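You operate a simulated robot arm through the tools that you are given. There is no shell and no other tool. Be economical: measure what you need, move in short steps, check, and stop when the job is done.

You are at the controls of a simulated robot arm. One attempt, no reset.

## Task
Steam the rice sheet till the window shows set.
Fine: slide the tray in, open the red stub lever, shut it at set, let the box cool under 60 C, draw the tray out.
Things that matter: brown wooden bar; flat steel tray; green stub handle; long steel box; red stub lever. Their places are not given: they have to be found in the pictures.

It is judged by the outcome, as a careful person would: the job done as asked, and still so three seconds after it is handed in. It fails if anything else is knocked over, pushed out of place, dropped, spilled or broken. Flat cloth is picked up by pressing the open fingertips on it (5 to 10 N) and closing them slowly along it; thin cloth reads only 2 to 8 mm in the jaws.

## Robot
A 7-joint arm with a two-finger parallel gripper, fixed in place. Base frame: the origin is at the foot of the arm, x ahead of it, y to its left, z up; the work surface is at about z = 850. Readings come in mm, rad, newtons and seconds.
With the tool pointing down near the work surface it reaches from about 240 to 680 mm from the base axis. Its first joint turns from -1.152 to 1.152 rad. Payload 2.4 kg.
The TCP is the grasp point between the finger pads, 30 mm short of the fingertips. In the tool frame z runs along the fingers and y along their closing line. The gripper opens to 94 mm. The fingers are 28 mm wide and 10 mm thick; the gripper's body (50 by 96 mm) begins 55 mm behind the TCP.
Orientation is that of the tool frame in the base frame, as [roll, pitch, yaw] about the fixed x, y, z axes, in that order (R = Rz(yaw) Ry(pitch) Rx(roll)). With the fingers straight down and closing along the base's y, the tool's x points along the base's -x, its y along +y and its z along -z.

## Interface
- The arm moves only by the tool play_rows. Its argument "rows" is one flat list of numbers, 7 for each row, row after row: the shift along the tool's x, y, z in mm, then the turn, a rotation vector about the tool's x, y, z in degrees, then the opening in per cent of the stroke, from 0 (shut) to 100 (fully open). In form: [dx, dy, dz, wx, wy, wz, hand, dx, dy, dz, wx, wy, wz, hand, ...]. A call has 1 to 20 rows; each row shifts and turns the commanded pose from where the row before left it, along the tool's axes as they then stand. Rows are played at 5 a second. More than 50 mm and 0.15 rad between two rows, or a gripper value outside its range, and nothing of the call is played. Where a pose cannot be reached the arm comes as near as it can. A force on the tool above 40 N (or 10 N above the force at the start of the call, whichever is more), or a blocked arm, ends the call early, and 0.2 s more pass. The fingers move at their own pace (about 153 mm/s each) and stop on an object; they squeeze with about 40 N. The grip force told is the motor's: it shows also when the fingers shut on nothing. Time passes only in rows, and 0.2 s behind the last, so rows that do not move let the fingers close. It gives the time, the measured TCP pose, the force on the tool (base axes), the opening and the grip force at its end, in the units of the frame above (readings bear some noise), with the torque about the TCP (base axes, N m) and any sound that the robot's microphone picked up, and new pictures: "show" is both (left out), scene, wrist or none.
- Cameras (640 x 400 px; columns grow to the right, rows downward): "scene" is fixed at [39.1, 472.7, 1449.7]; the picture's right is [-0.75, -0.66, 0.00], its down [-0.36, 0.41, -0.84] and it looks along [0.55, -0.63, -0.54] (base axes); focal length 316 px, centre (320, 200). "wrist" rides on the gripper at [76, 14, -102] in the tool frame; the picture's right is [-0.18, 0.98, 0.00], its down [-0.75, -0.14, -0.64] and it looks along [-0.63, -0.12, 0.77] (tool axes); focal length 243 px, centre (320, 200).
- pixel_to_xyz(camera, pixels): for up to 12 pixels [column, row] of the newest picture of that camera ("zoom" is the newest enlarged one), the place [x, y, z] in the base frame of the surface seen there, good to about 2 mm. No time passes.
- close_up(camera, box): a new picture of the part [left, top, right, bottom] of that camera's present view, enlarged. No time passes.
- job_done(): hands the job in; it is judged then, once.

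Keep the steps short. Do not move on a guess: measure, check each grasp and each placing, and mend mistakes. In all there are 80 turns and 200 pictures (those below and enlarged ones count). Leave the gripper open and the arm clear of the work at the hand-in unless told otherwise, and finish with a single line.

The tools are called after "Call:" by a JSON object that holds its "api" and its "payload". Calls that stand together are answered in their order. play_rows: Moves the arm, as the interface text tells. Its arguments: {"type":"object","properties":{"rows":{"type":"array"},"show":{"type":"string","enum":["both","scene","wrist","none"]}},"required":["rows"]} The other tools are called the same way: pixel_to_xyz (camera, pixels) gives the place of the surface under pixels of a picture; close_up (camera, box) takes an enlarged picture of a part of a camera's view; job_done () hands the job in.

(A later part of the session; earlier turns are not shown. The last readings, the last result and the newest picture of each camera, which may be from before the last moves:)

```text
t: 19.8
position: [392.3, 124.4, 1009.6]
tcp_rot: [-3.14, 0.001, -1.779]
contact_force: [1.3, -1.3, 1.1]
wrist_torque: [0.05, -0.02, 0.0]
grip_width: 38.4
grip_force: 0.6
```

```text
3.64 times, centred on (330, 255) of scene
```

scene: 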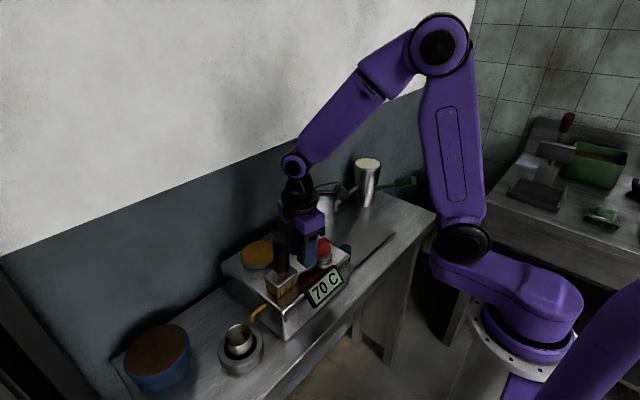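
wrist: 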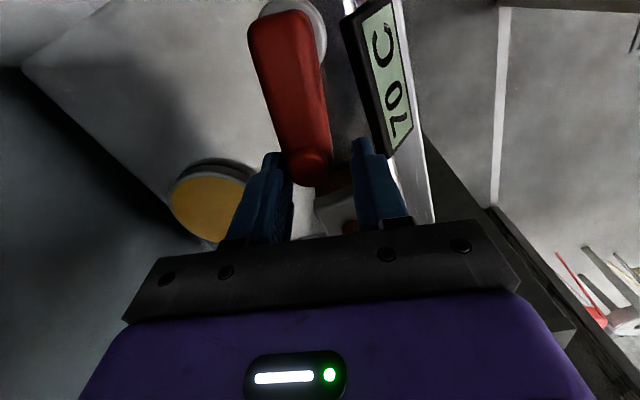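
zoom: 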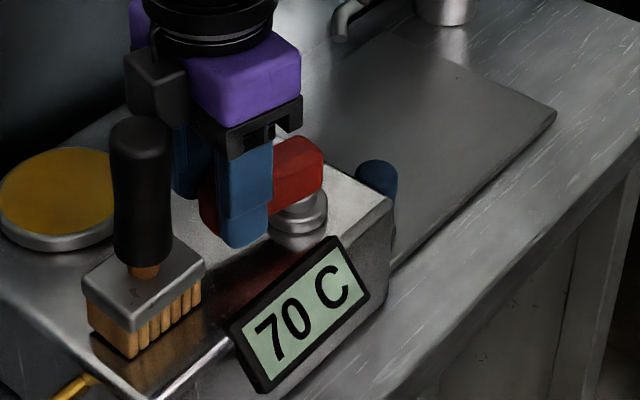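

The temperature is 70 C. A dark part of the gripper is close to the brush handle, so I'll check whether it touches.

Call:
{"api": "close_up", "payload": {"camera": "scene", "box": [260, 190, 330, 310]}}

Call:
{"api": "pixel_to_xyz", "payload": {"camera": "scene", "pixels": [[280, 235], [282, 260], [285, 280], [288, 215], [297, 225], [286, 208], [274, 240]]}}

```text
3.33 times, centred on (295, 250) of scene
```

zoom: 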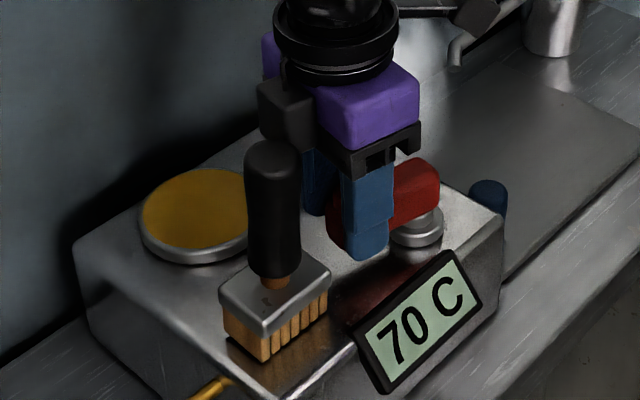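

```text
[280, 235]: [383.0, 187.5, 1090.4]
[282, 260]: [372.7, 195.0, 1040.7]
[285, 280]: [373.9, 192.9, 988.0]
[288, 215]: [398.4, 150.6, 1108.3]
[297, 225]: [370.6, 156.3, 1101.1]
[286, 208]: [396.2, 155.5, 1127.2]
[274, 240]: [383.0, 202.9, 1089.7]
```

The brush handle top has shifted about 3 px, so the gripper's rear module is brushing it. I'll back out along the same arc; the jaw slack lets the lever stay where it is.

Call:
{"api": "play_rows", "payload": {"rows": [-0.3, -5, 0, 0, 0, 5, 40, -0.3, -5, 0, 0, 0, 5, 40]}}

Call:
{"api": "close_up", "payload": {"camera": "scene", "box": [260, 190, 330, 310]}}

Call:
{"api": "close_up", "payload": {"camera": "scene", "box": [240, 220, 360, 310]}}

```text
t: 20.4
position: [401.0, 122.8, 1010.0]
tcp_rot: [3.141, 0.001, -1.957]
contact_force: [0.0, 0.1, -0.3]
wrist_torque: [0.03, 0.01, 0.02]
grip_width: 37.6
grip_force: 0.1
```

scene: 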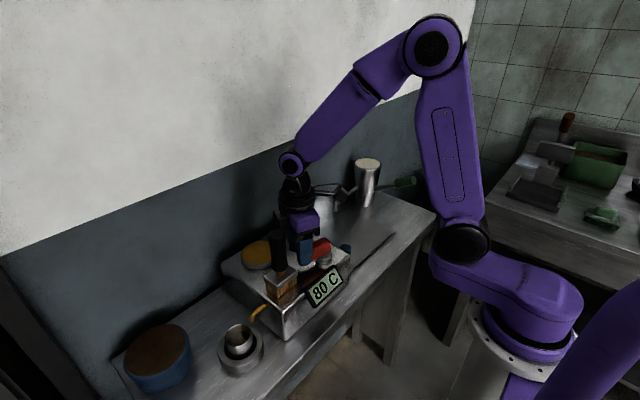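
wrist: 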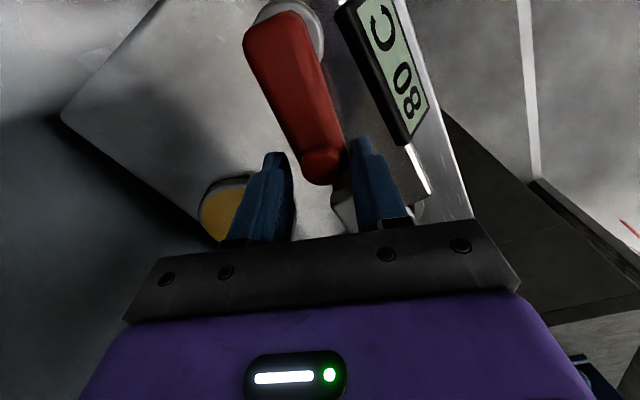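

```text
3.33 times, centred on (295, 250) of scene
```

zoom: 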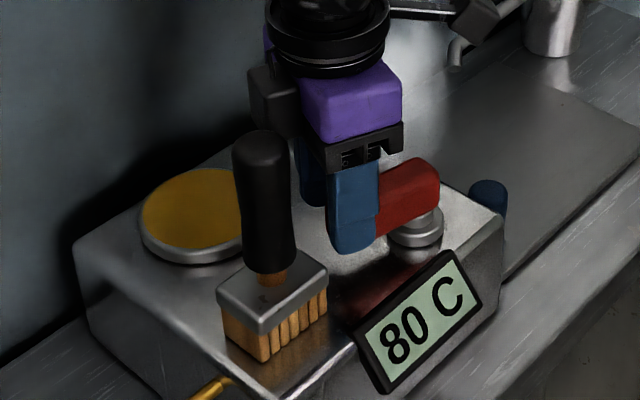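

```text
4.44 times, centred on (300, 265) of scene
```

zoom: 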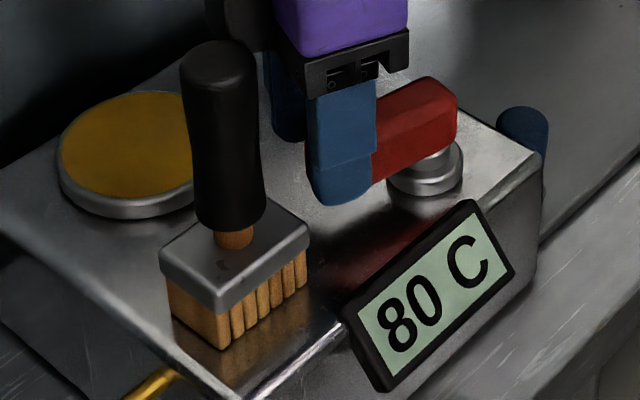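

The brush is back where it was (handle top at (277,233), as at the start). The window reads 80 C. I'll wait in short steps and watch the window.

Call:
{"api": "play_rows", "payload": {"rows": [0, 0, 0, 0, 0, 0, 40, 0, 0, 0, 0, 0, 0, 40, 0, 0, 0, 0, 0, 0, 40, 0, 0, 0, 0, 0, 0, 40], "show": "scene"}}

```text
t: 21.4
position: [402.1, 123.3, 1008.2]
tcp_rot: [3.14, -0.001, -1.955]
contact_force: [0.8, -0.2, -0.3]
wrist_torque: [0.02, 0.01, 0.0]
grip_width: 37.8
grip_force: 0.3
```

scene: 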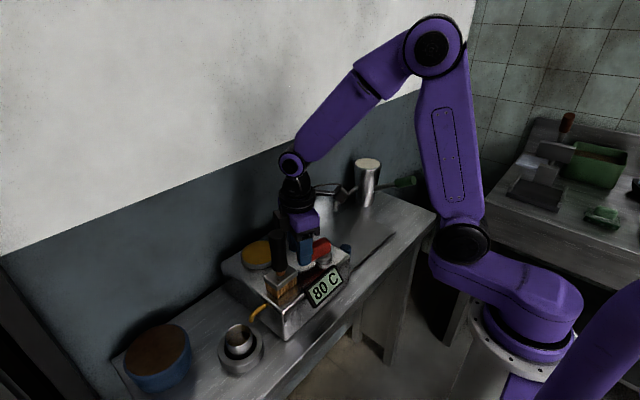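

It still reads 80 C. I'll wait another second or so.

Call:
{"api": "play_rows", "payload": {"rows": [0, 0, 0, 0, 0, 0, 40, 0, 0, 0, 0, 0, 0, 40, 0, 0, 0, 0, 0, 0, 40, 0, 0, 0, 0, 0, 0, 40, 0, 0, 0, 0, 0, 0, 40, 0, 0, 0, 0, 0, 0, 40, 0, 0, 0, 0, 0, 0, 40], "show": "scene"}}

```text
t: 23.0
position: [401.8, 122.0, 1010.4]
tcp_rot: [-3.141, 0.001, -1.955]
contact_force: [0.6, -0.1, -1.3]
wrist_torque: [-0.02, 0.02, 0.02]
grip_width: 37.3
grip_force: 0.1
```

scene: 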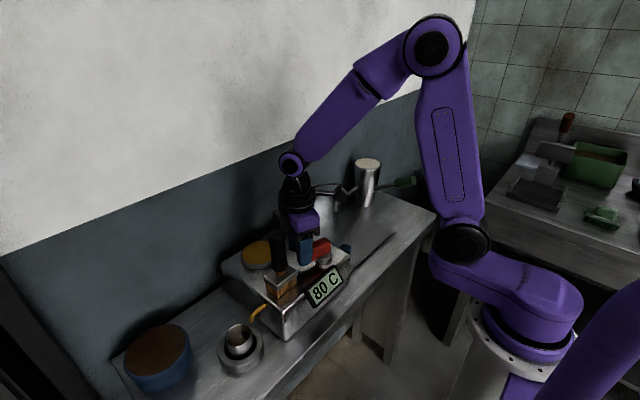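

Call:
{"api": "play_rows", "payload": {"rows": [0, 0, 0, 0, 0, 0, 40, 0, 0, 0, 0, 0, 0, 40, 0, 0, 0, 0, 0, 0, 40, 0, 0, 0, 0, 0, 0, 40, 0, 0, 0, 0, 0, 0, 40, 0, 0, 0, 0, 0, 0, 40, 0, 0, 0, 0, 0, 0, 40, 0, 0, 0, 0, 0, 0, 40, 0, 0, 0, 0, 0, 0, 40], "show": "wrist"}}

Call:
{"api": "close_up", "payload": {"camera": "scene", "box": [240, 220, 360, 310]}}

```text
t: 25.0
position: [401.4, 123.0, 1009.9]
tcp_rot: [3.141, 0.002, -1.955]
contact_force: [0.6, 0.7, 0.7]
wrist_torque: [0.03, 0.02, -0.03]
grip_width: 37.7
grip_force: 0.1
```

wrist: 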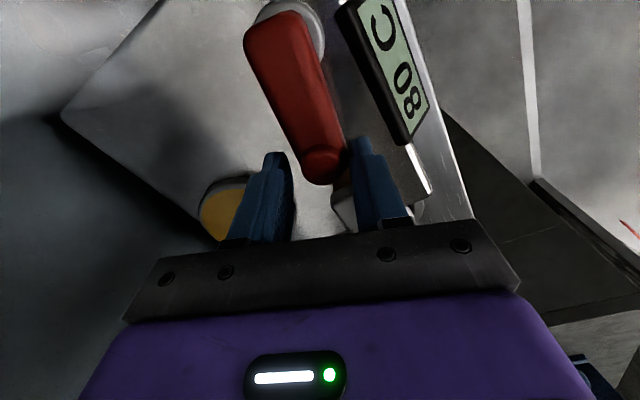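

```text
4.44 times, centred on (300, 265) of scene
```

zoom: 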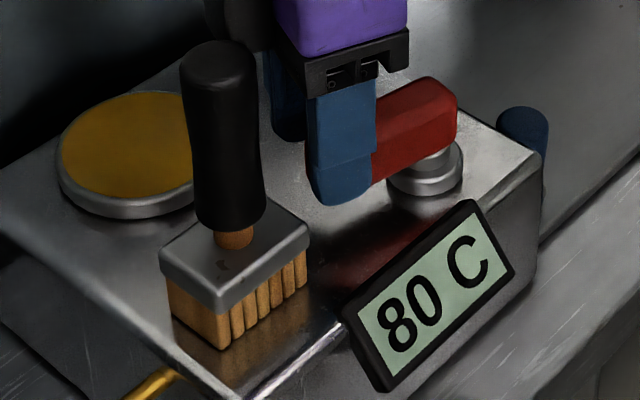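

Call:
{"api": "play_rows", "payload": {"rows": [0, 0, 0, 0, 0, 0, 40, 0, 0, 0, 0, 0, 0, 40, 0, 0, 0, 0, 0, 0, 40, 0, 0, 0, 0, 0, 0, 40, 0, 0, 0, 0, 0, 0, 40, 0, 0, 0, 0, 0, 0, 40, 0, 0, 0, 0, 0, 0, 40, 0, 0, 0, 0, 0, 0, 40, 0, 0, 0, 0, 0, 0, 40, 0, 0, 0, 0, 0, 0, 40, 0, 0, 0, 0, 0, 0, 40, 0, 0, 0, 0, 0, 0, 40], "show": "scene"}}

```text
t: 27.6
position: [401.9, 121.3, 1009.3]
tcp_rot: [-3.141, 0.0, -1.956]
contact_force: [0.4, -0.6, 0.4]
wrist_torque: [-0.01, 0.02, 0.04]
grip_width: 37.4
grip_force: 0.0
```

scene: 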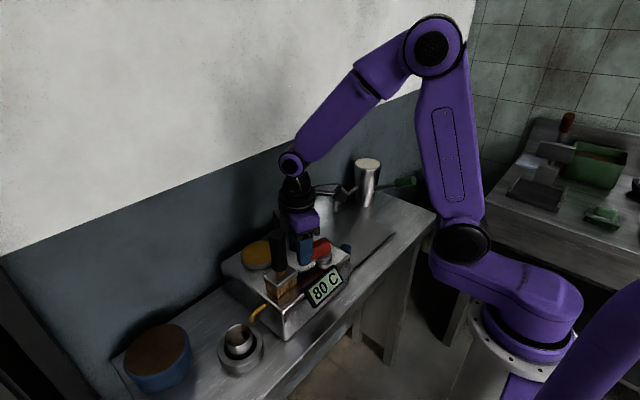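

The temperature holds at 80 C with the lever at about 69°, so it probably needs opening further. I'll lift clear, turn back to the original orientation with the fingers shut, and then push the lever from its +x side near the hub, well away from the brush.

Call:
{"api": "play_rows", "payload": {"rows": [0, 0, 30, 0, 0, 0, 40, 0, 0, 0, 0, 0, 0, 40], "show": "none"}}

```text
t: 28.2
position: [400.4, 123.9, 980.9]
tcp_rot: [-3.141, -0.002, -1.956]
contact_force: [-0.3, -0.8, 0.1]
wrist_torque: [0.1, 0.03, -0.02]
grip_width: 37.6
grip_force: 0.1
```

I had the sign wrong and that went down 30 mm. There was no contact (tips about 951, box top 945). Lifting now.

Call:
{"api": "play_rows", "payload": {"rows": [0, 0, -30, 0, 0, 0, 40, 0, 0, -25, 0, 0, 0, 40, 0, 0, -25, 0, 0, 0, 40, 20, 0, 0, 0, 0, 8, 0, 0, 0, 0, 0, 0, 8, 0, 0, 0, 0, 0, 0, 8, 0, 0, 0, 0, 0, 0, 8, 0, 0, 0, 0, 0, 0, 8, 0, 0, 0, 0, 0, 0, 8, 0, 0, 0, 0, 0, 0, 8, 0, 0, 0, 0, 0, 0, 8, 0, 0, 0, 0, 0, 0, 4, 0]}}

Call:
{"api": "close_up", "payload": {"camera": "scene", "box": [240, 220, 360, 310]}}

Call:
{"api": "close_up", "payload": {"camera": "wrist", "box": [180, 0, 500, 230]}}

```text
t: 30.8
position: [393.5, 105.6, 1060.7]
tcp_rot: [3.141, 0.0, 3.137]
contact_force: [0.4, -0.3, 0.5]
wrist_torque: [-0.04, 0.02, -0.04]
grip_width: 0.1
grip_force: 32.7
```

scene: 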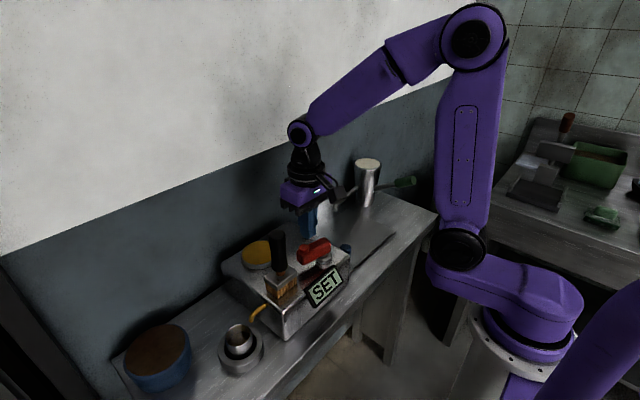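
wrist: 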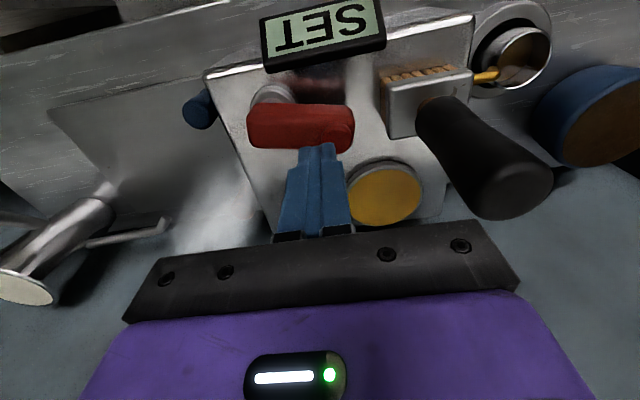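

```text
4.44 times, centred on (300, 265) of scene
```

zoom: 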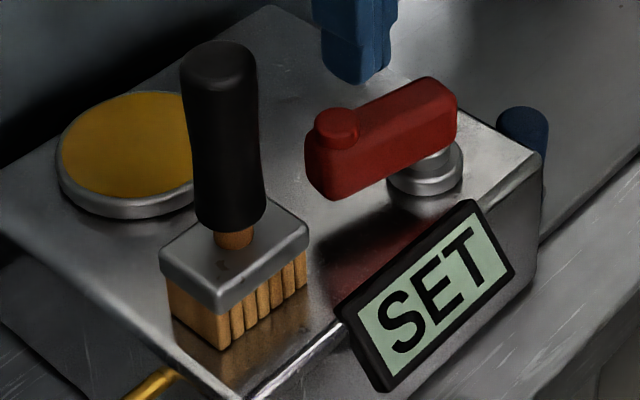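

```text
1.74 times, centred on (340, 115) of wrist
```

zoom: 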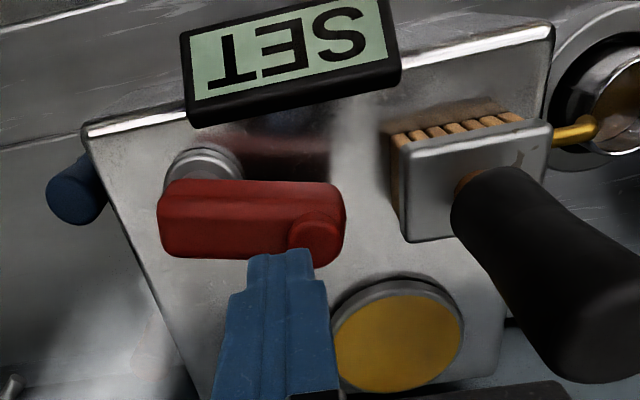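

The window shows SET. Measurement takes no time, so I'll measure the lever and window height first and then shut it straight away.

Call:
{"api": "pixel_to_xyz", "payload": {"camera": "scene", "pixels": [[304, 242], [299, 247], [327, 240], [300, 255], [311, 250], [308, 284], [339, 264], [325, 266], [297, 273], [276, 233]]}}

Call:
{"api": "pixel_to_xyz", "payload": {"camera": "wrist", "pixels": [[265, 105], [345, 105], [255, 145], [340, 150], [270, 95], [267, 60], [380, 40], [390, 130], [340, 112]]}}

```text
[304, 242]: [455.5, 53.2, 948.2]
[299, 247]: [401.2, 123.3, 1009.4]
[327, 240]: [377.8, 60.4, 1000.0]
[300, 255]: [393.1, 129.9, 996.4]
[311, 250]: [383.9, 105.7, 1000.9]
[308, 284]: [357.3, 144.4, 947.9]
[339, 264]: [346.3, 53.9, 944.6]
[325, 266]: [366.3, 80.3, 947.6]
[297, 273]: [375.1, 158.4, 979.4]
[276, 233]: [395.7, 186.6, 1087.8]
```

```text
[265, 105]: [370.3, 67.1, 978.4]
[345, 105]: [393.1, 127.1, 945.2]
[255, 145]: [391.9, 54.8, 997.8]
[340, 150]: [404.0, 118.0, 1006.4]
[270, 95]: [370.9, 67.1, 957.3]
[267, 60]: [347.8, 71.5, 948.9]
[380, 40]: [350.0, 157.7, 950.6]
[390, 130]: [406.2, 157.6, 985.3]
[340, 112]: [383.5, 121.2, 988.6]
```

The lever is at about 72° and the window top is at z≈950. With the fingers shut I'll drop down on the lever's -x side, then sweep it back along the arc, keeping the body under y≈162 to miss the brush handle.

Call:
{"api": "play_rows", "payload": {"rows": [39.5, 0, 0, 0, 0, 0, 0, 0, 0, 24, 0, 0, 0, 0, 0, 0, 24, 0, 0, 0, 0, -10.5, 2, 0, 0, 0, 0, 0, -8.3, 3, 0, 0, 0, 0, 0, -14.7, 3, 0, 0, 0, 0, 0, -17.1, -2.3, 0, 0, 0, 0, 0, -16.4, -9.2, 0, 0, 0, 0, 0, -8, -15.5, 0, 0, 0, 0, 0, 0, -4, 0, 0, 0, 0, 0, 0, 0, 0, 0, 0, 0, 0]}}

Call:
{"api": "close_up", "payload": {"camera": "scene", "box": [240, 220, 360, 310]}}

Call:
{"api": "close_up", "payload": {"camera": "wrist", "box": [180, 0, 500, 230]}}

```text
t: 33.3
position: [428.9, 88.2, 1012.1]
tcp_rot: [3.136, 0.0, -3.138]
contact_force: [-1.1, 9.0, 0.8]
wrist_torque: [0.1, 0.02, -0.12]
grip_width: 0.0
grip_force: 33.2
stopped in row 11: the force on the tool passed its limit at 40 N (the readings are from after the stop); the commanded pose is now the measured one
```

scene: 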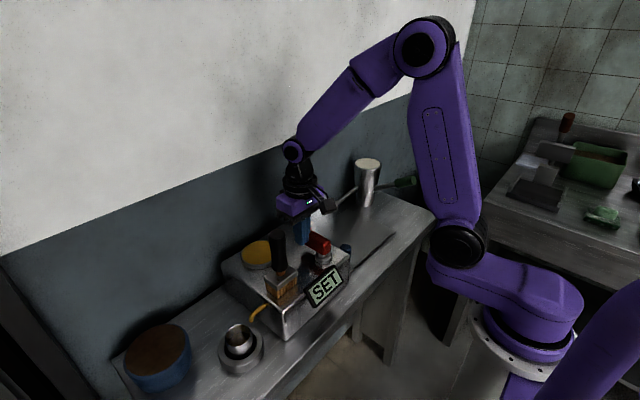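
wrist: 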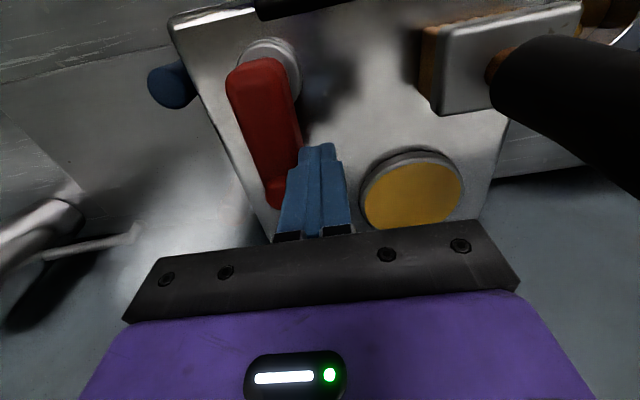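

```text
4.44 times, centred on (300, 265) of scene
```

zoom: 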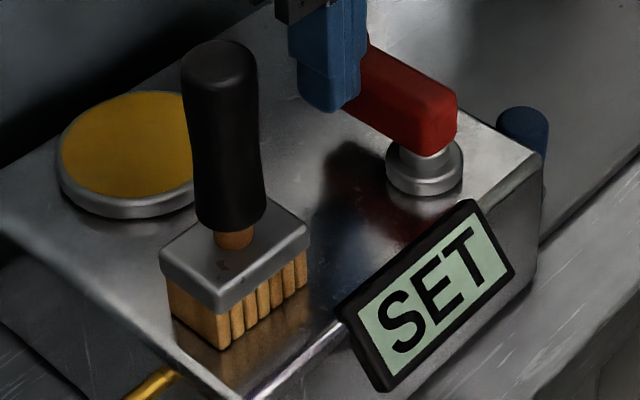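

```text
1.74 times, centred on (340, 115) of wrist
```

zoom: 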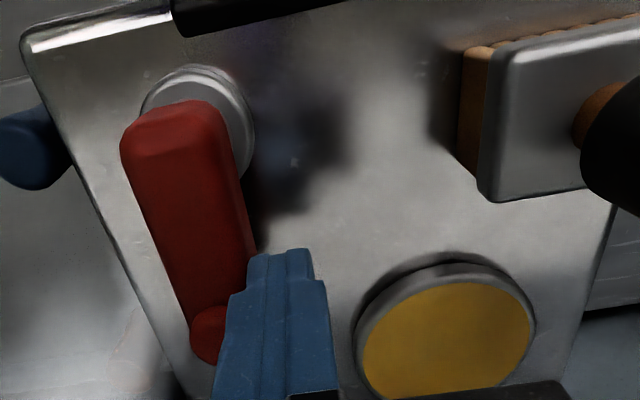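

The lever is against its closed stop and the brush is unmoved. I'll back off, rise, and move toward the tray end while watching the window cool.

Call:
{"api": "play_rows", "payload": {"rows": [0, 10, 0, 0, 0, 0, 0, 0, 0, -45, 0, 0, 0, 0, 0, 0, -45, 0, 0, 0, 0, 20, -40, 0, 0, 0, 0, 0, 20, -40, 0, 0, 0, 0, 0, 20, -40, 0, 0, 0, 0, 0, 0, 0, 0, 0, 0, 0, 100]}}

Call:
{"api": "close_up", "payload": {"camera": "scene", "box": [280, 210, 400, 310]}}

Call:
{"api": "close_up", "payload": {"camera": "wrist", "box": [200, 0, 520, 200]}}

```text
t: 34.9
position: [370.2, -27.2, 1099.2]
tcp_rot: [3.135, 0.0, -3.139]
contact_force: [0.6, -0.1, -0.4]
wrist_torque: [0.01, 0.03, 0.01]
grip_width: 94.1
grip_force: 0.1
```

scene: 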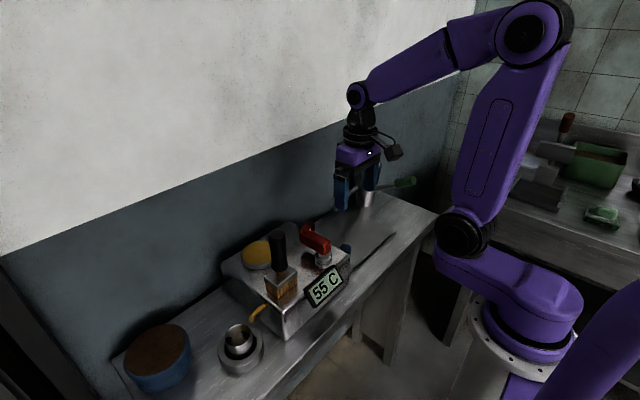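
wrist: 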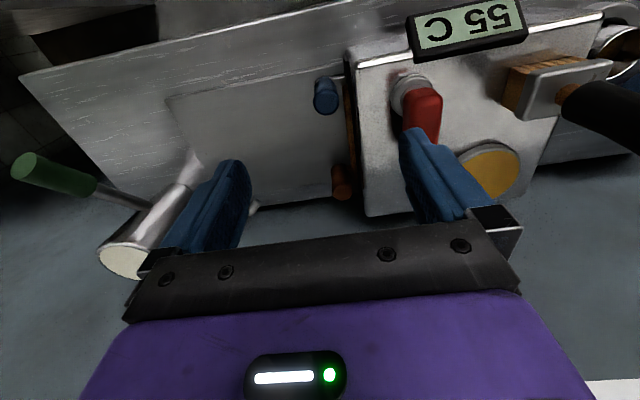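

```text
4.00 times, centred on (340, 260) of scene
```

zoom: 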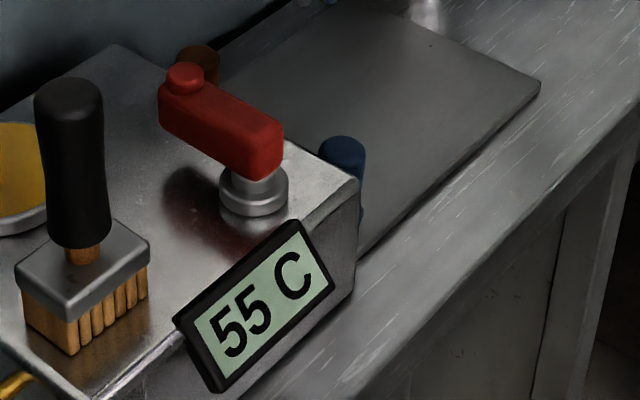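

```text
2.00 times, centred on (360, 100) of wrist
```

zoom: 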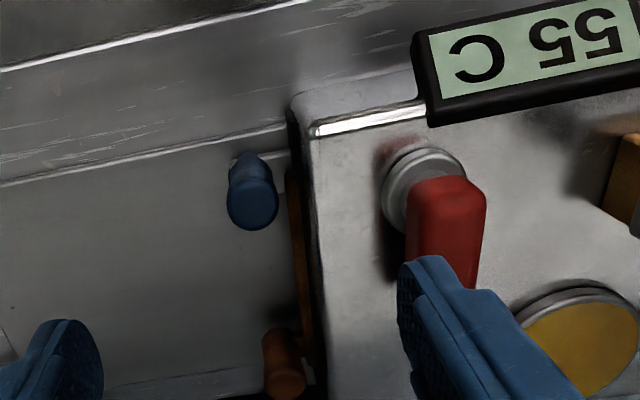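

The window reads 55 C, below 60, and the lever is shut. The bar is hard against the box, so I'll draw the tray by the blue post, gripping along x. First I'll measure the post.

Call:
{"api": "pixel_to_xyz", "payload": {"camera": "wrist", "pixels": [[325, 102], [318, 102], [333, 102], [325, 108], [325, 85], [342, 190], [345, 175], [350, 110], [355, 150], [370, 110], [340, 165]]}}

Call:
{"api": "pixel_to_xyz", "payload": {"camera": "zoom", "pixels": [[240, 200], [265, 200], [252, 212], [285, 375], [297, 250], [320, 250]]}}

Call:
{"api": "pixel_to_xyz", "payload": {"camera": "scene", "pixels": [[345, 246], [342, 246], [348, 247], [345, 250]]}}

```text
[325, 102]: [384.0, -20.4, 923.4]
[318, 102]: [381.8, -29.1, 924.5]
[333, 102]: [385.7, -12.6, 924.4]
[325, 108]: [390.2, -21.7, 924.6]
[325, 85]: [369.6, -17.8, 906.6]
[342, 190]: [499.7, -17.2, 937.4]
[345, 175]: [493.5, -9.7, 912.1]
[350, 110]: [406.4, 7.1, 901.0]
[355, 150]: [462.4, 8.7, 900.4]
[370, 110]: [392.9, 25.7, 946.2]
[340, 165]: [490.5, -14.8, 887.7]
```

```text
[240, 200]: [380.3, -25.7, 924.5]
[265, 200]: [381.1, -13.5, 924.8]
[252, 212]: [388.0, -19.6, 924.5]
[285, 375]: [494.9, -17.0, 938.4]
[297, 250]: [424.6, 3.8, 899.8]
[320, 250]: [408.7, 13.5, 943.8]
```

```text
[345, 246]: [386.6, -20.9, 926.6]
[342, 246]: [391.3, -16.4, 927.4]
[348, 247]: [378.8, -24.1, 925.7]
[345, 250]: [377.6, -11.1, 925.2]
```

The post centre is (384,-20) with its top at 925. I'll turn the wrist 90° at this height with the jaws at 55%, then check before going down.

Call:
{"api": "play_rows", "payload": {"rows": [-14, 7, 0, 0, 0, 0, 55, 0, 0, 0, 0, 0, -8, 55, 0, 0, 0, 0, 0, -8, 55, 0, 0, 0, 0, 0, -8, 55, 0, 0, 0, 0, 0, -8, 55, 0, 0, 0, 0, 0, -8, 55, 0, 0, 0, 0, 0, -8, 55, 0, 0, 0, 0, 0, -8, 55, 0, 0, 0, 0, 0, -8, 55, 0, 0, 0, 0, 0, -8, 55, 0, 0, 0, 0, 0, -8, 55, 0, 0, 0, 0, 0, -8, 55, 0, 0, 0, 0, 0, -2, 55, 0, 0, 40, 0, 0, 0, 55, 0, 0, 40, 0, 0, 0, 55, 0, 0, 0, 0, 0, 0, 55]}}

Call:
{"api": "close_up", "payload": {"camera": "scene", "box": [280, 210, 400, 310]}}

```text
t: 38.3
position: [381.5, -18.0, 1020.8]
tcp_rot: [3.141, 0.008, -1.568]
contact_force: [0.0, 0.2, 0.2]
wrist_torque: [0.0, -0.04, 0.04]
grip_width: 51.7
grip_force: 0.0
```

scene: 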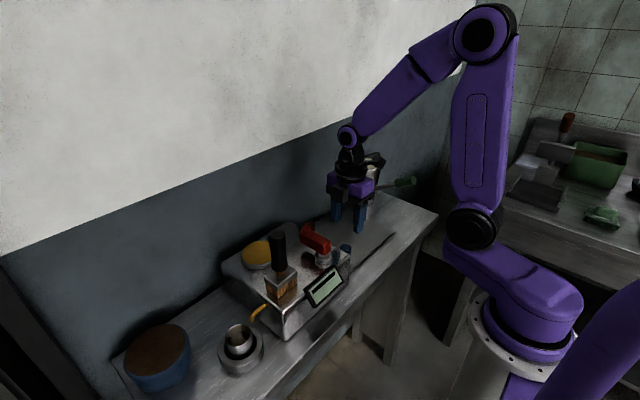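
wrist: 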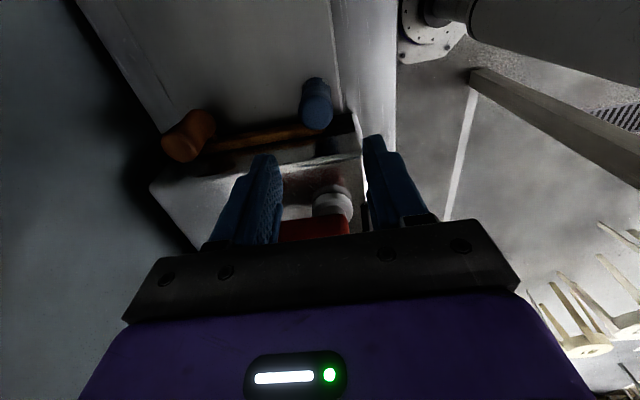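

```text
4.00 times, centred on (340, 260) of scene
```

zoom: 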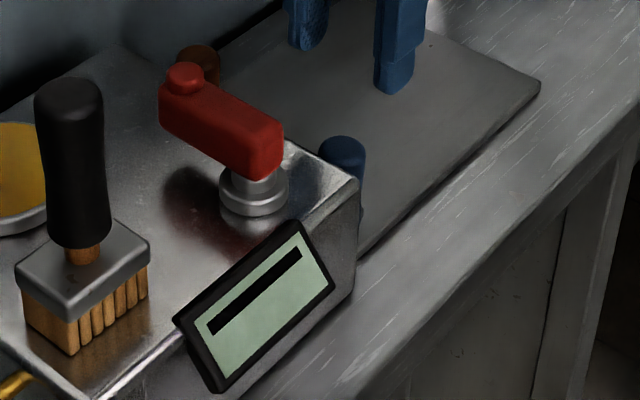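

The window is back to its idle line, so the box is cool. I'm over the post and will go down to about z 919, then close slowly.

Call:
{"api": "play_rows", "payload": {"rows": [3, -2, 30, 0, 0, 0, 55, 0, 0, 30, 0, 0, 0, 55, 0, 0, 22, 0, 0, 0, 55, 0, 0, 18, 0, 0, 0, 55, 0, 0, 0, 0, 0, 0, 55]}}

Call:
{"api": "close_up", "payload": {"camera": "scene", "box": [300, 200, 400, 280]}}

```text
t: 39.5
position: [386.2, -19.8, 921.5]
tcp_rot: [3.141, 0.007, -1.569]
contact_force: [-0.5, 0.0, 0.4]
wrist_torque: [-0.02, -0.03, -0.02]
grip_width: 51.8
grip_force: 0.1
```

scene: 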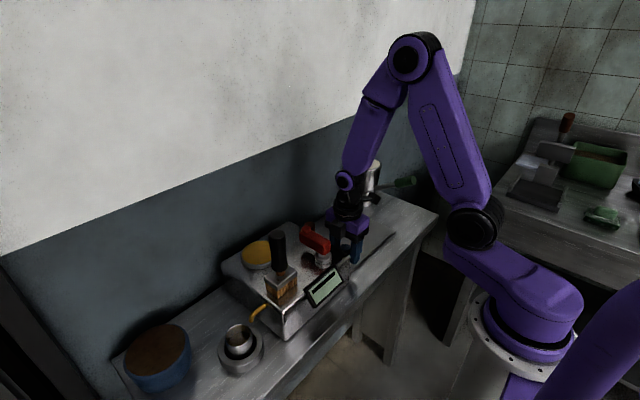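
wrist: 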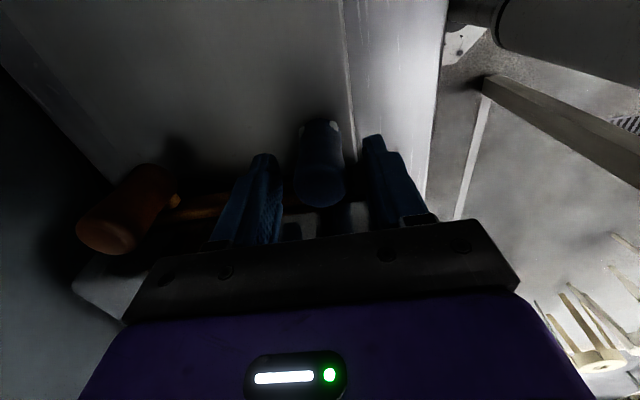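

```text
5.00 times, centred on (350, 240) of scene
```

zoom: 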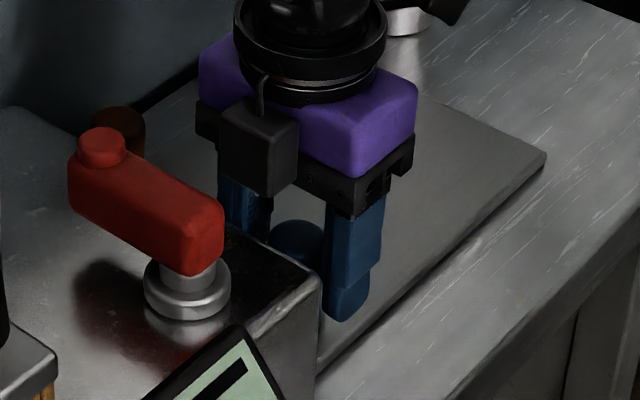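

The post is between the jaws. Closing now.

Call:
{"api": "play_rows", "payload": {"rows": [0, 0, 2, 0, 0, 0, 40, 0, 0, 0, 0, 0, 0, 25, 0, 0, 0, 0, 0, 0, 10, 0, 0, 0, 0, 0, 0, 0, 0, 0, 0, 0, 0, 0, 0]}}

```text
t: 40.7
position: [383.7, -20.1, 920.6]
tcp_rot: [3.139, 0.005, -1.568]
contact_force: [-8.8, -0.1, 8.0]
wrist_torque: [0.01, -0.6, 0.02]
grip_width: 28.2
grip_force: 44.5
```

scene: 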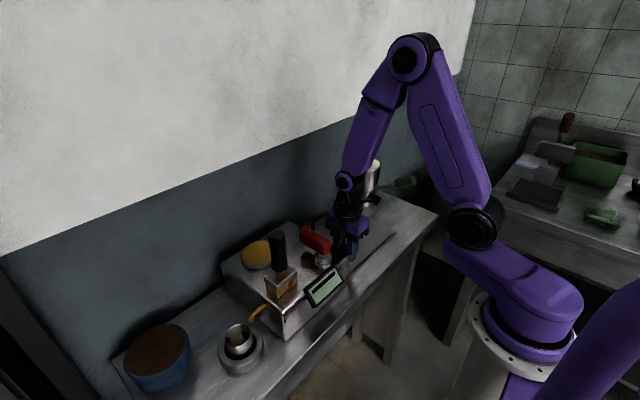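
wrist: 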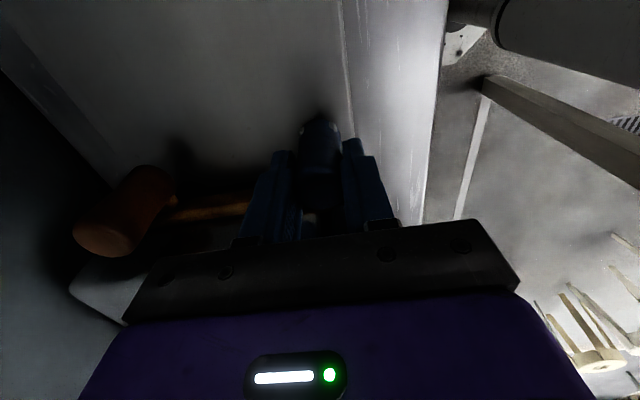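

It's gripped at 28 mm. I'll ease the side load slightly and pull toward -y (tool +x) slowly.

Call:
{"api": "play_rows", "payload": {"rows": [0, 1.5, -1, 0, 0, 0, 0, 3, 0, 0, 0, 0, 0, 0, 4, 0, 0, 0, 0, 0, 0, 5, 0, 0, 0, 0, 0, 0, 6, 0, 0, 0, 0, 0, 0, 6, 0, 0, 0, 0, 0, 0, 6, 0, 0, 0, 0, 0, 0]}}

Call:
{"api": "close_up", "payload": {"camera": "scene", "box": [300, 190, 420, 290]}}

```text
t: 42.3
position: [384.2, -50.0, 920.6]
tcp_rot: [-3.138, 0.004, -1.569]
contact_force: [18.3, 4.7, -22.0]
wrist_torque: [0.03, 0.58, 0.12]
grip_width: 28.1
grip_force: 44.6
```

scene: 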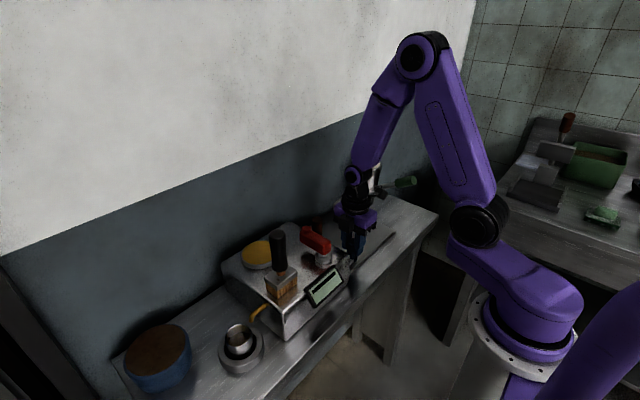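
wrist: 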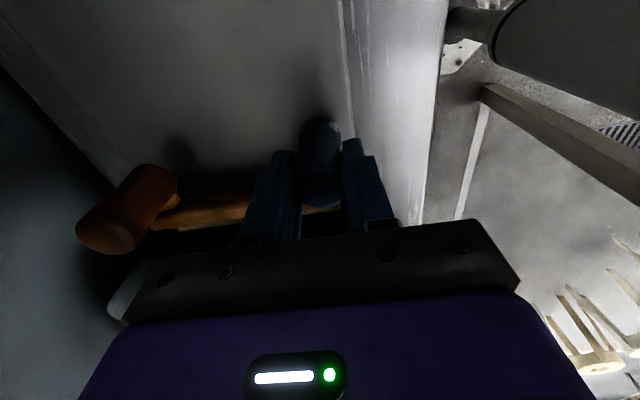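

```text
4.00 times, centred on (360, 240) of scene
```

zoom: 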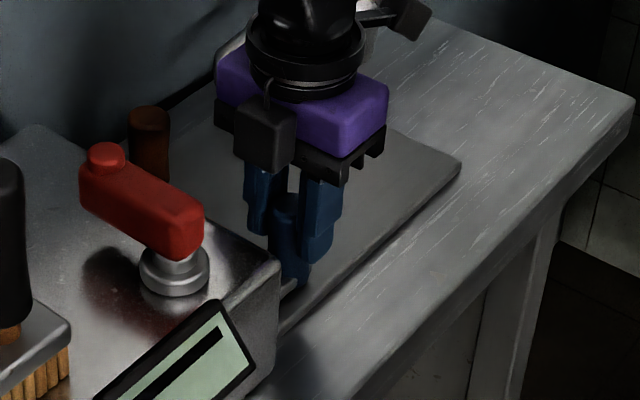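

The tray is coming along. I'll correct the small sideways and upward bias and pull to y≈-130. There I'll switch to the bar, because the wrist camera would otherwise meet the pot's green handle near y=-305.

Call:
{"api": "play_rows", "payload": {"rows": [4, -1, 1.2, 0, 0, 0, 0, 8, 0, 0, 0, 0, 0, 0, 8, 0, 0, 0, 0, 0, 0, 8, 0, 0, 0, 0, 0, 0, 8, 0, 0, 0, 0, 0, 0, 8, 0, 0, 0, 0, 0, 0, 8, 0, 0, 0, 0, 0, 0, 8, 0, 0, 0, 0, 0, 0, 8, 0, 0, 0, 0, 0, 0, 8, 0, 0, 0, 0, 0, 0, 0, 0, 0, 0, 0, 0, 0]}}

Call:
{"api": "close_up", "payload": {"camera": "scene", "box": [300, 180, 420, 280]}}

```text
t: 44.7
position: [384.1, -125.7, 918.7]
tcp_rot: [3.14, 0.007, -1.57]
contact_force: [2.1, 4.4, 3.9]
wrist_torque: [-0.51, -1.02, 0.03]
grip_width: 28.6
grip_force: 45.1
```

scene: 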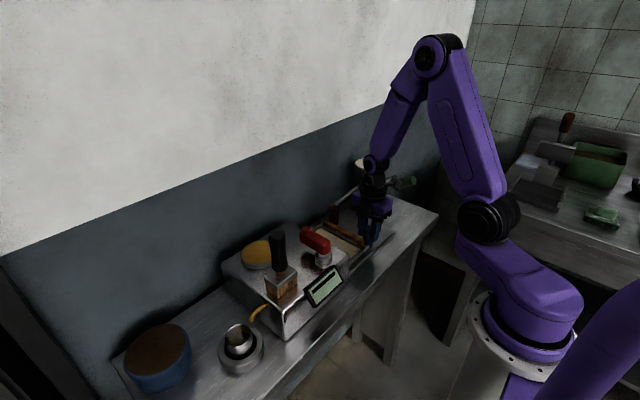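
wrist: 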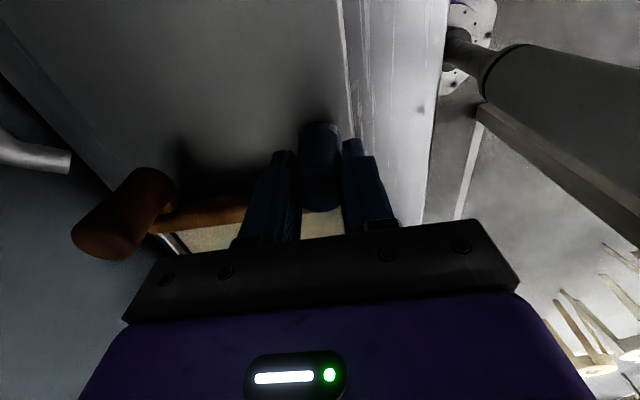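

```text
4.00 times, centred on (360, 230) of scene
```

zoom: 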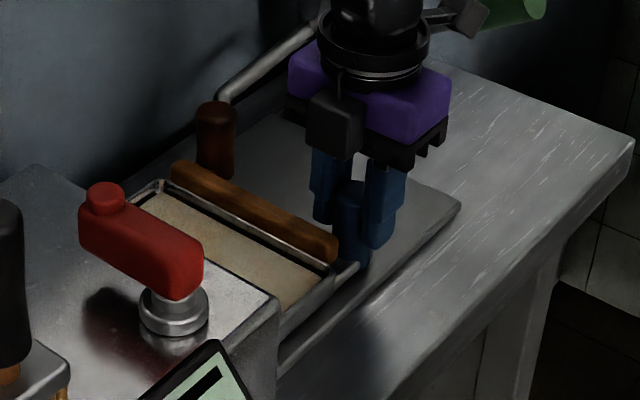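

The tray is half out and the sheet is visible. The camera is near the green handle, so I'll release here, rise, and turn back to grip the bar at its centre.

Call:
{"api": "play_rows", "payload": {"rows": [0, 0, 0, 0, 0, 0, 55, 0, 0, 0, 0, 0, 0, 55, 0, 0, -20, 0, 0, 0, 55, 0, 0, -40, 0, 0, 0, 55, 0, 0, -40, 0, 0, 0, 55, 0, 0, -40, 0, 0, 0, 55, 0, 0, 0, 0, 0, 8, 55, 0, 0, 0, 0, 0, 8, 55, 0, 0, 0, 0, 0, 8, 55, 0, 0, 0, 0, 0, 8, 55, 0, 0, 0, 0, 0, 8, 55, 0, 0, 0, 0, 0, 8, 55, 0, 0, 0, 0, 0, 8, 55, 0, 0, 0, 0, 0, 8, 55, 0, 0, 0, 0, 0, 8, 55, 0, 0, 0, 0, 0, 8, 55, 0, 0, 0, 0, 0, 8, 55, 0, 0, 0, 0, 0, 2, 55]}}

Call:
{"api": "close_up", "payload": {"camera": "wrist", "box": [180, 0, 500, 230]}}

```text
t: 48.5
position: [384.7, -125.6, 1058.6]
tcp_rot: [3.136, -0.001, -3.142]
contact_force: [-0.1, 1.2, -0.3]
wrist_torque: [0.0, 0.01, -0.01]
grip_width: 51.9
grip_force: 0.0
```

scene: 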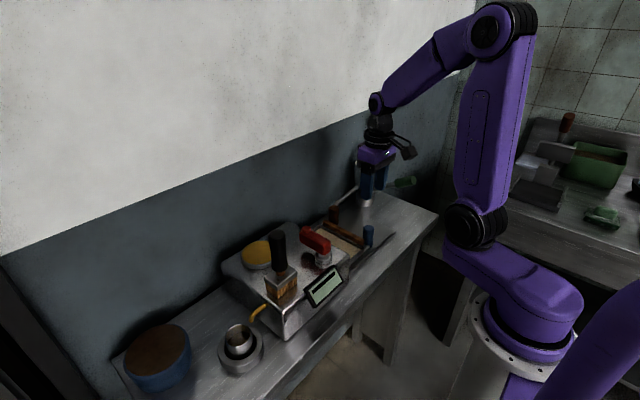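
wrist: 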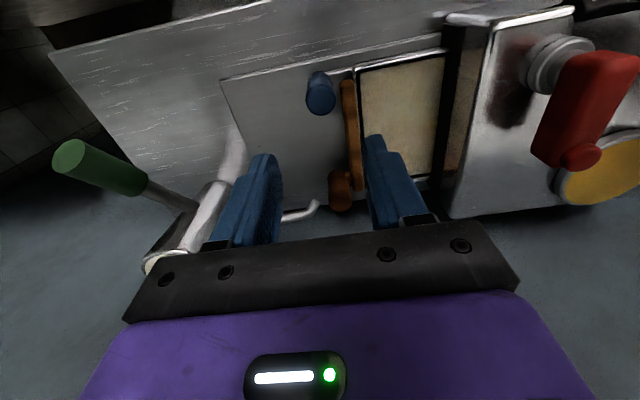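

```text
1.74 times, centred on (340, 115) of wrist
```

zoom: 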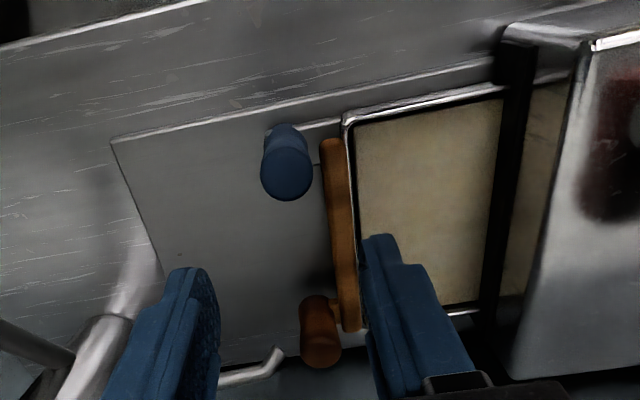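

Call:
{"api": "pixel_to_xyz", "payload": {"camera": "zoom", "pixels": [[333, 200], [344, 200], [352, 200], [334, 145], [350, 325], [345, 270], [285, 180], [320, 350], [275, 355], [365, 180]]}}

```text
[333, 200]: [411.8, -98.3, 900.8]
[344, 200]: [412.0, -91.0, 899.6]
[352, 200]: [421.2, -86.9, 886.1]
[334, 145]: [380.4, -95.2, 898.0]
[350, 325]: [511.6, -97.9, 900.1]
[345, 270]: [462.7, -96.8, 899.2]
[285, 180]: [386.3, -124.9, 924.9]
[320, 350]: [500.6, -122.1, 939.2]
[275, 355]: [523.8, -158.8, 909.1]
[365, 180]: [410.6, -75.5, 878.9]
```

The bar centre is (446,-94.5) with its top at 901. I'll go there with jaws at 40%, tips at about 889, above the sheet at 878.

Call:
{"api": "play_rows", "payload": {"rows": [-31, 15, 0, 0, 0, 0, 40, -30, 16, 0, 0, 0, 0, 40, 0, 0, 45, 0, 0, 0, 40, 0, 0, 45, 0, 0, 0, 40, 0, 0, 30, 0, 0, 0, 40, 0, 0, 17, 0, 0, 0, 40, 0, 0, 0, 0, 0, 0, 40]}}

Call:
{"api": "close_up", "payload": {"camera": "scene", "box": [300, 180, 420, 280]}}

```text
t: 50.1
position: [446.3, -95.4, 922.7]
tcp_rot: [3.135, 0.0, -3.139]
contact_force: [-0.8, 0.0, 0.0]
wrist_torque: [-0.01, 0.02, 0.01]
grip_width: 37.4
grip_force: 0.0
```

scene: 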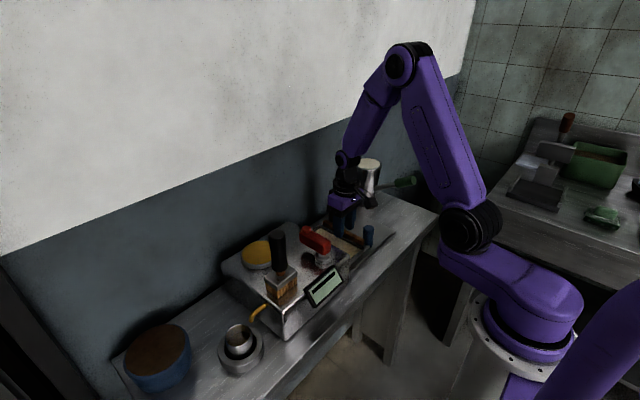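
wrist: 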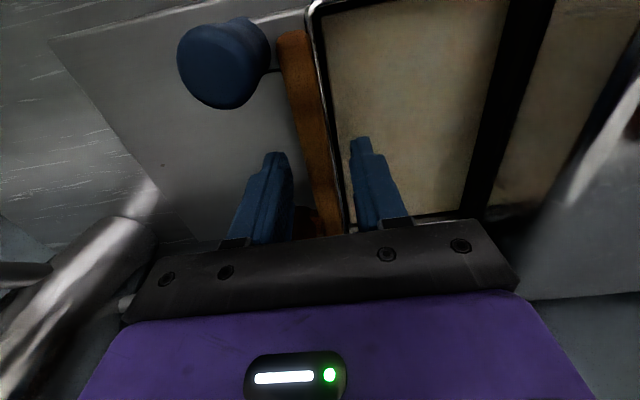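

```text
4.00 times, centred on (360, 230) of scene
```

zoom: 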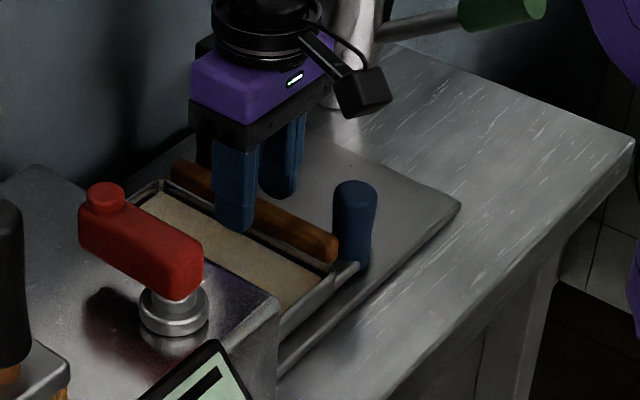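

The jaws straddle the bar. I'll go down 3 mm and close.

Call:
{"api": "play_rows", "payload": {"rows": [0, 0, 3, 0, 0, 0, 30, 0, 0, 0, 0, 0, 0, 20, 0, 0, 0, 0, 0, 0, 10, 0, 0, 0, 0, 0, 0, 0, 0, 0, 0, 0, 0, 0, 0], "show": "wrist"}}

```text
t: 51.3
position: [445.5, -95.9, 919.3]
tcp_rot: [3.134, 0.0, 3.139]
contact_force: [0.9, 0.3, -2.8]
wrist_torque: [-0.24, -0.12, -0.66]
grip_width: 15.0
grip_force: 44.8
```

wrist: 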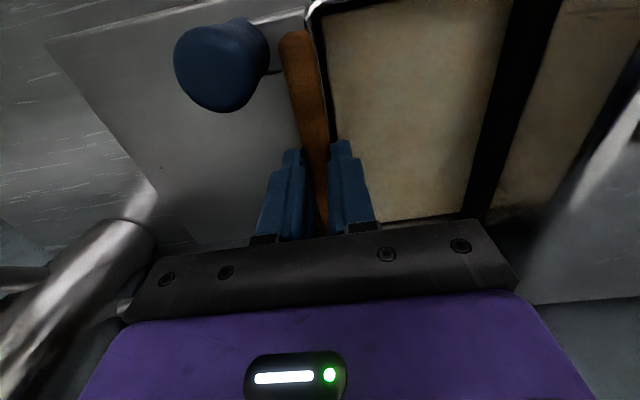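

The bar is gripped at 15 mm. I'll draw it out along -y to its original place (bar at y≈-190).

Call:
{"api": "play_rows", "payload": {"rows": [0, -4, 0, 0, 0, 0, 0, 0, -7, 0, 0, 0, 0, 0, 0, -8, 0, 0, 0, 0, 0, 0, -8, 0, 0, 0, 0, 0, 0, -8, 0, 0, 0, 0, 0, 0, -8, 0, 0, 0, 0, 0, 0, -8, 0, 0, 0, 0, 0, 0, -8, 0, 0, 0, 0, 0, 0, -8, 0, 0, 0, 0, 0, 0, -7, 0, 0, 0, 0, 0, 0, -6, 0, 0, 0, 0, 0, 0, -5, 0, 0, 0, 0, 0, 0, 0, 0, 0, 0, 0, 0]}}

Call:
{"api": "close_up", "payload": {"camera": "scene", "box": [300, 170, 420, 270]}}

```text
t: 54.1
position: [446.6, -180.2, 919.6]
tcp_rot: [3.136, 0.001, -3.139]
contact_force: [-5.3, 3.0, 38.3]
wrist_torque: [-0.17, 0.39, -0.72]
grip_width: 15.1
grip_force: 45.3
```

scene: 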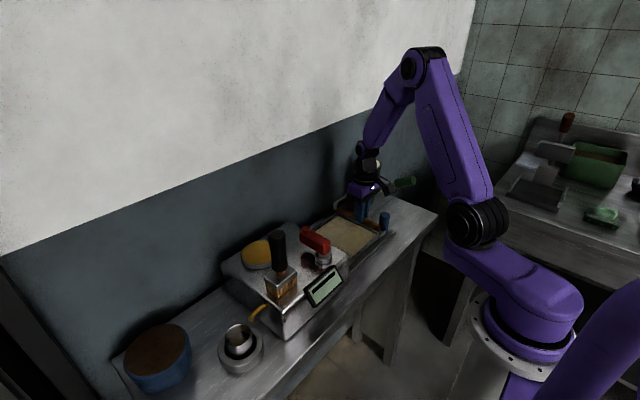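
wrist: 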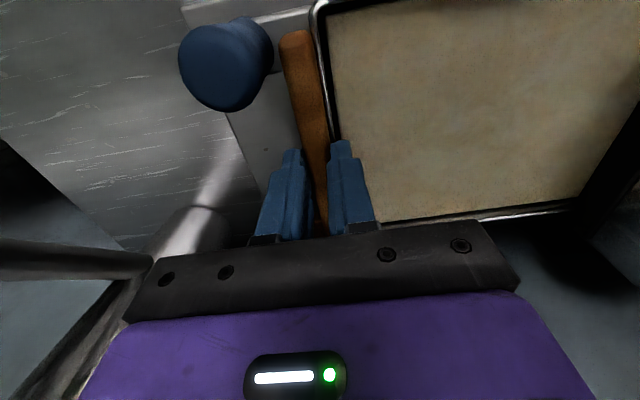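

```text
4.00 times, centred on (360, 220) of scene
```

zoom: 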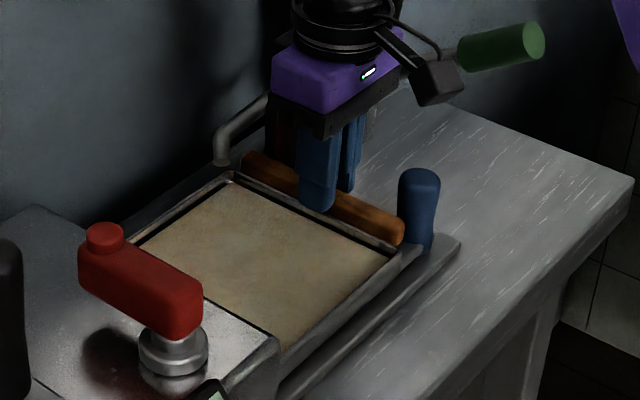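

The tray is nearly out. The arm presses down about 38 N, so I'll ease up 2 mm and draw the last 10 mm.

Call:
{"api": "play_rows", "payload": {"rows": [0, 0, -1, 0, 0, 0, 0, 0, -1, -1, 0, 0, 0, 0, 0, -3, 0, 0, 0, 0, 0, 0, -3, 0, 0, 0, 0, 0, 0, -3, 0, 0, 0, 0, 0, 0, 0, 0, 0, 0, 0, 0]}}

Call:
{"api": "close_up", "payload": {"camera": "scene", "box": [300, 170, 420, 270]}}

```text
t: 55.5
position: [444.4, -189.2, 920.2]
tcp_rot: [3.134, -0.001, -3.139]
contact_force: [8.5, 5.0, -36.4]
wrist_torque: [-0.19, -0.41, -0.77]
grip_width: 15.4
grip_force: 44.7
```

scene: 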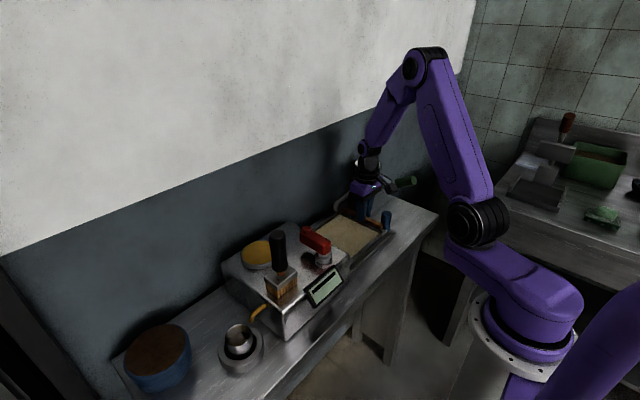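
wrist: 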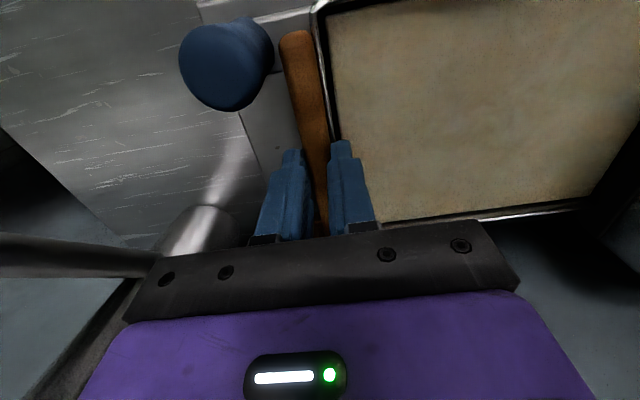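

```text
4.00 times, centred on (360, 220) of scene
```

zoom: 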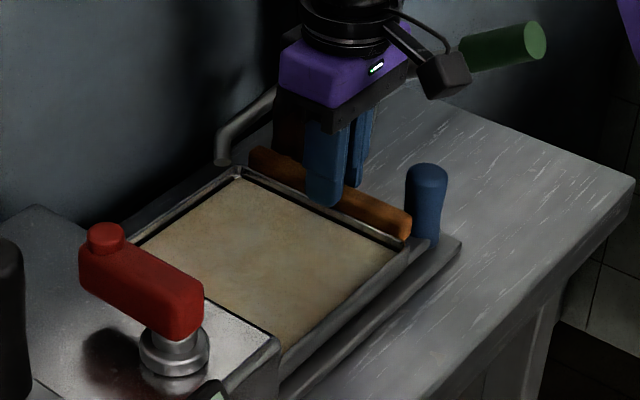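

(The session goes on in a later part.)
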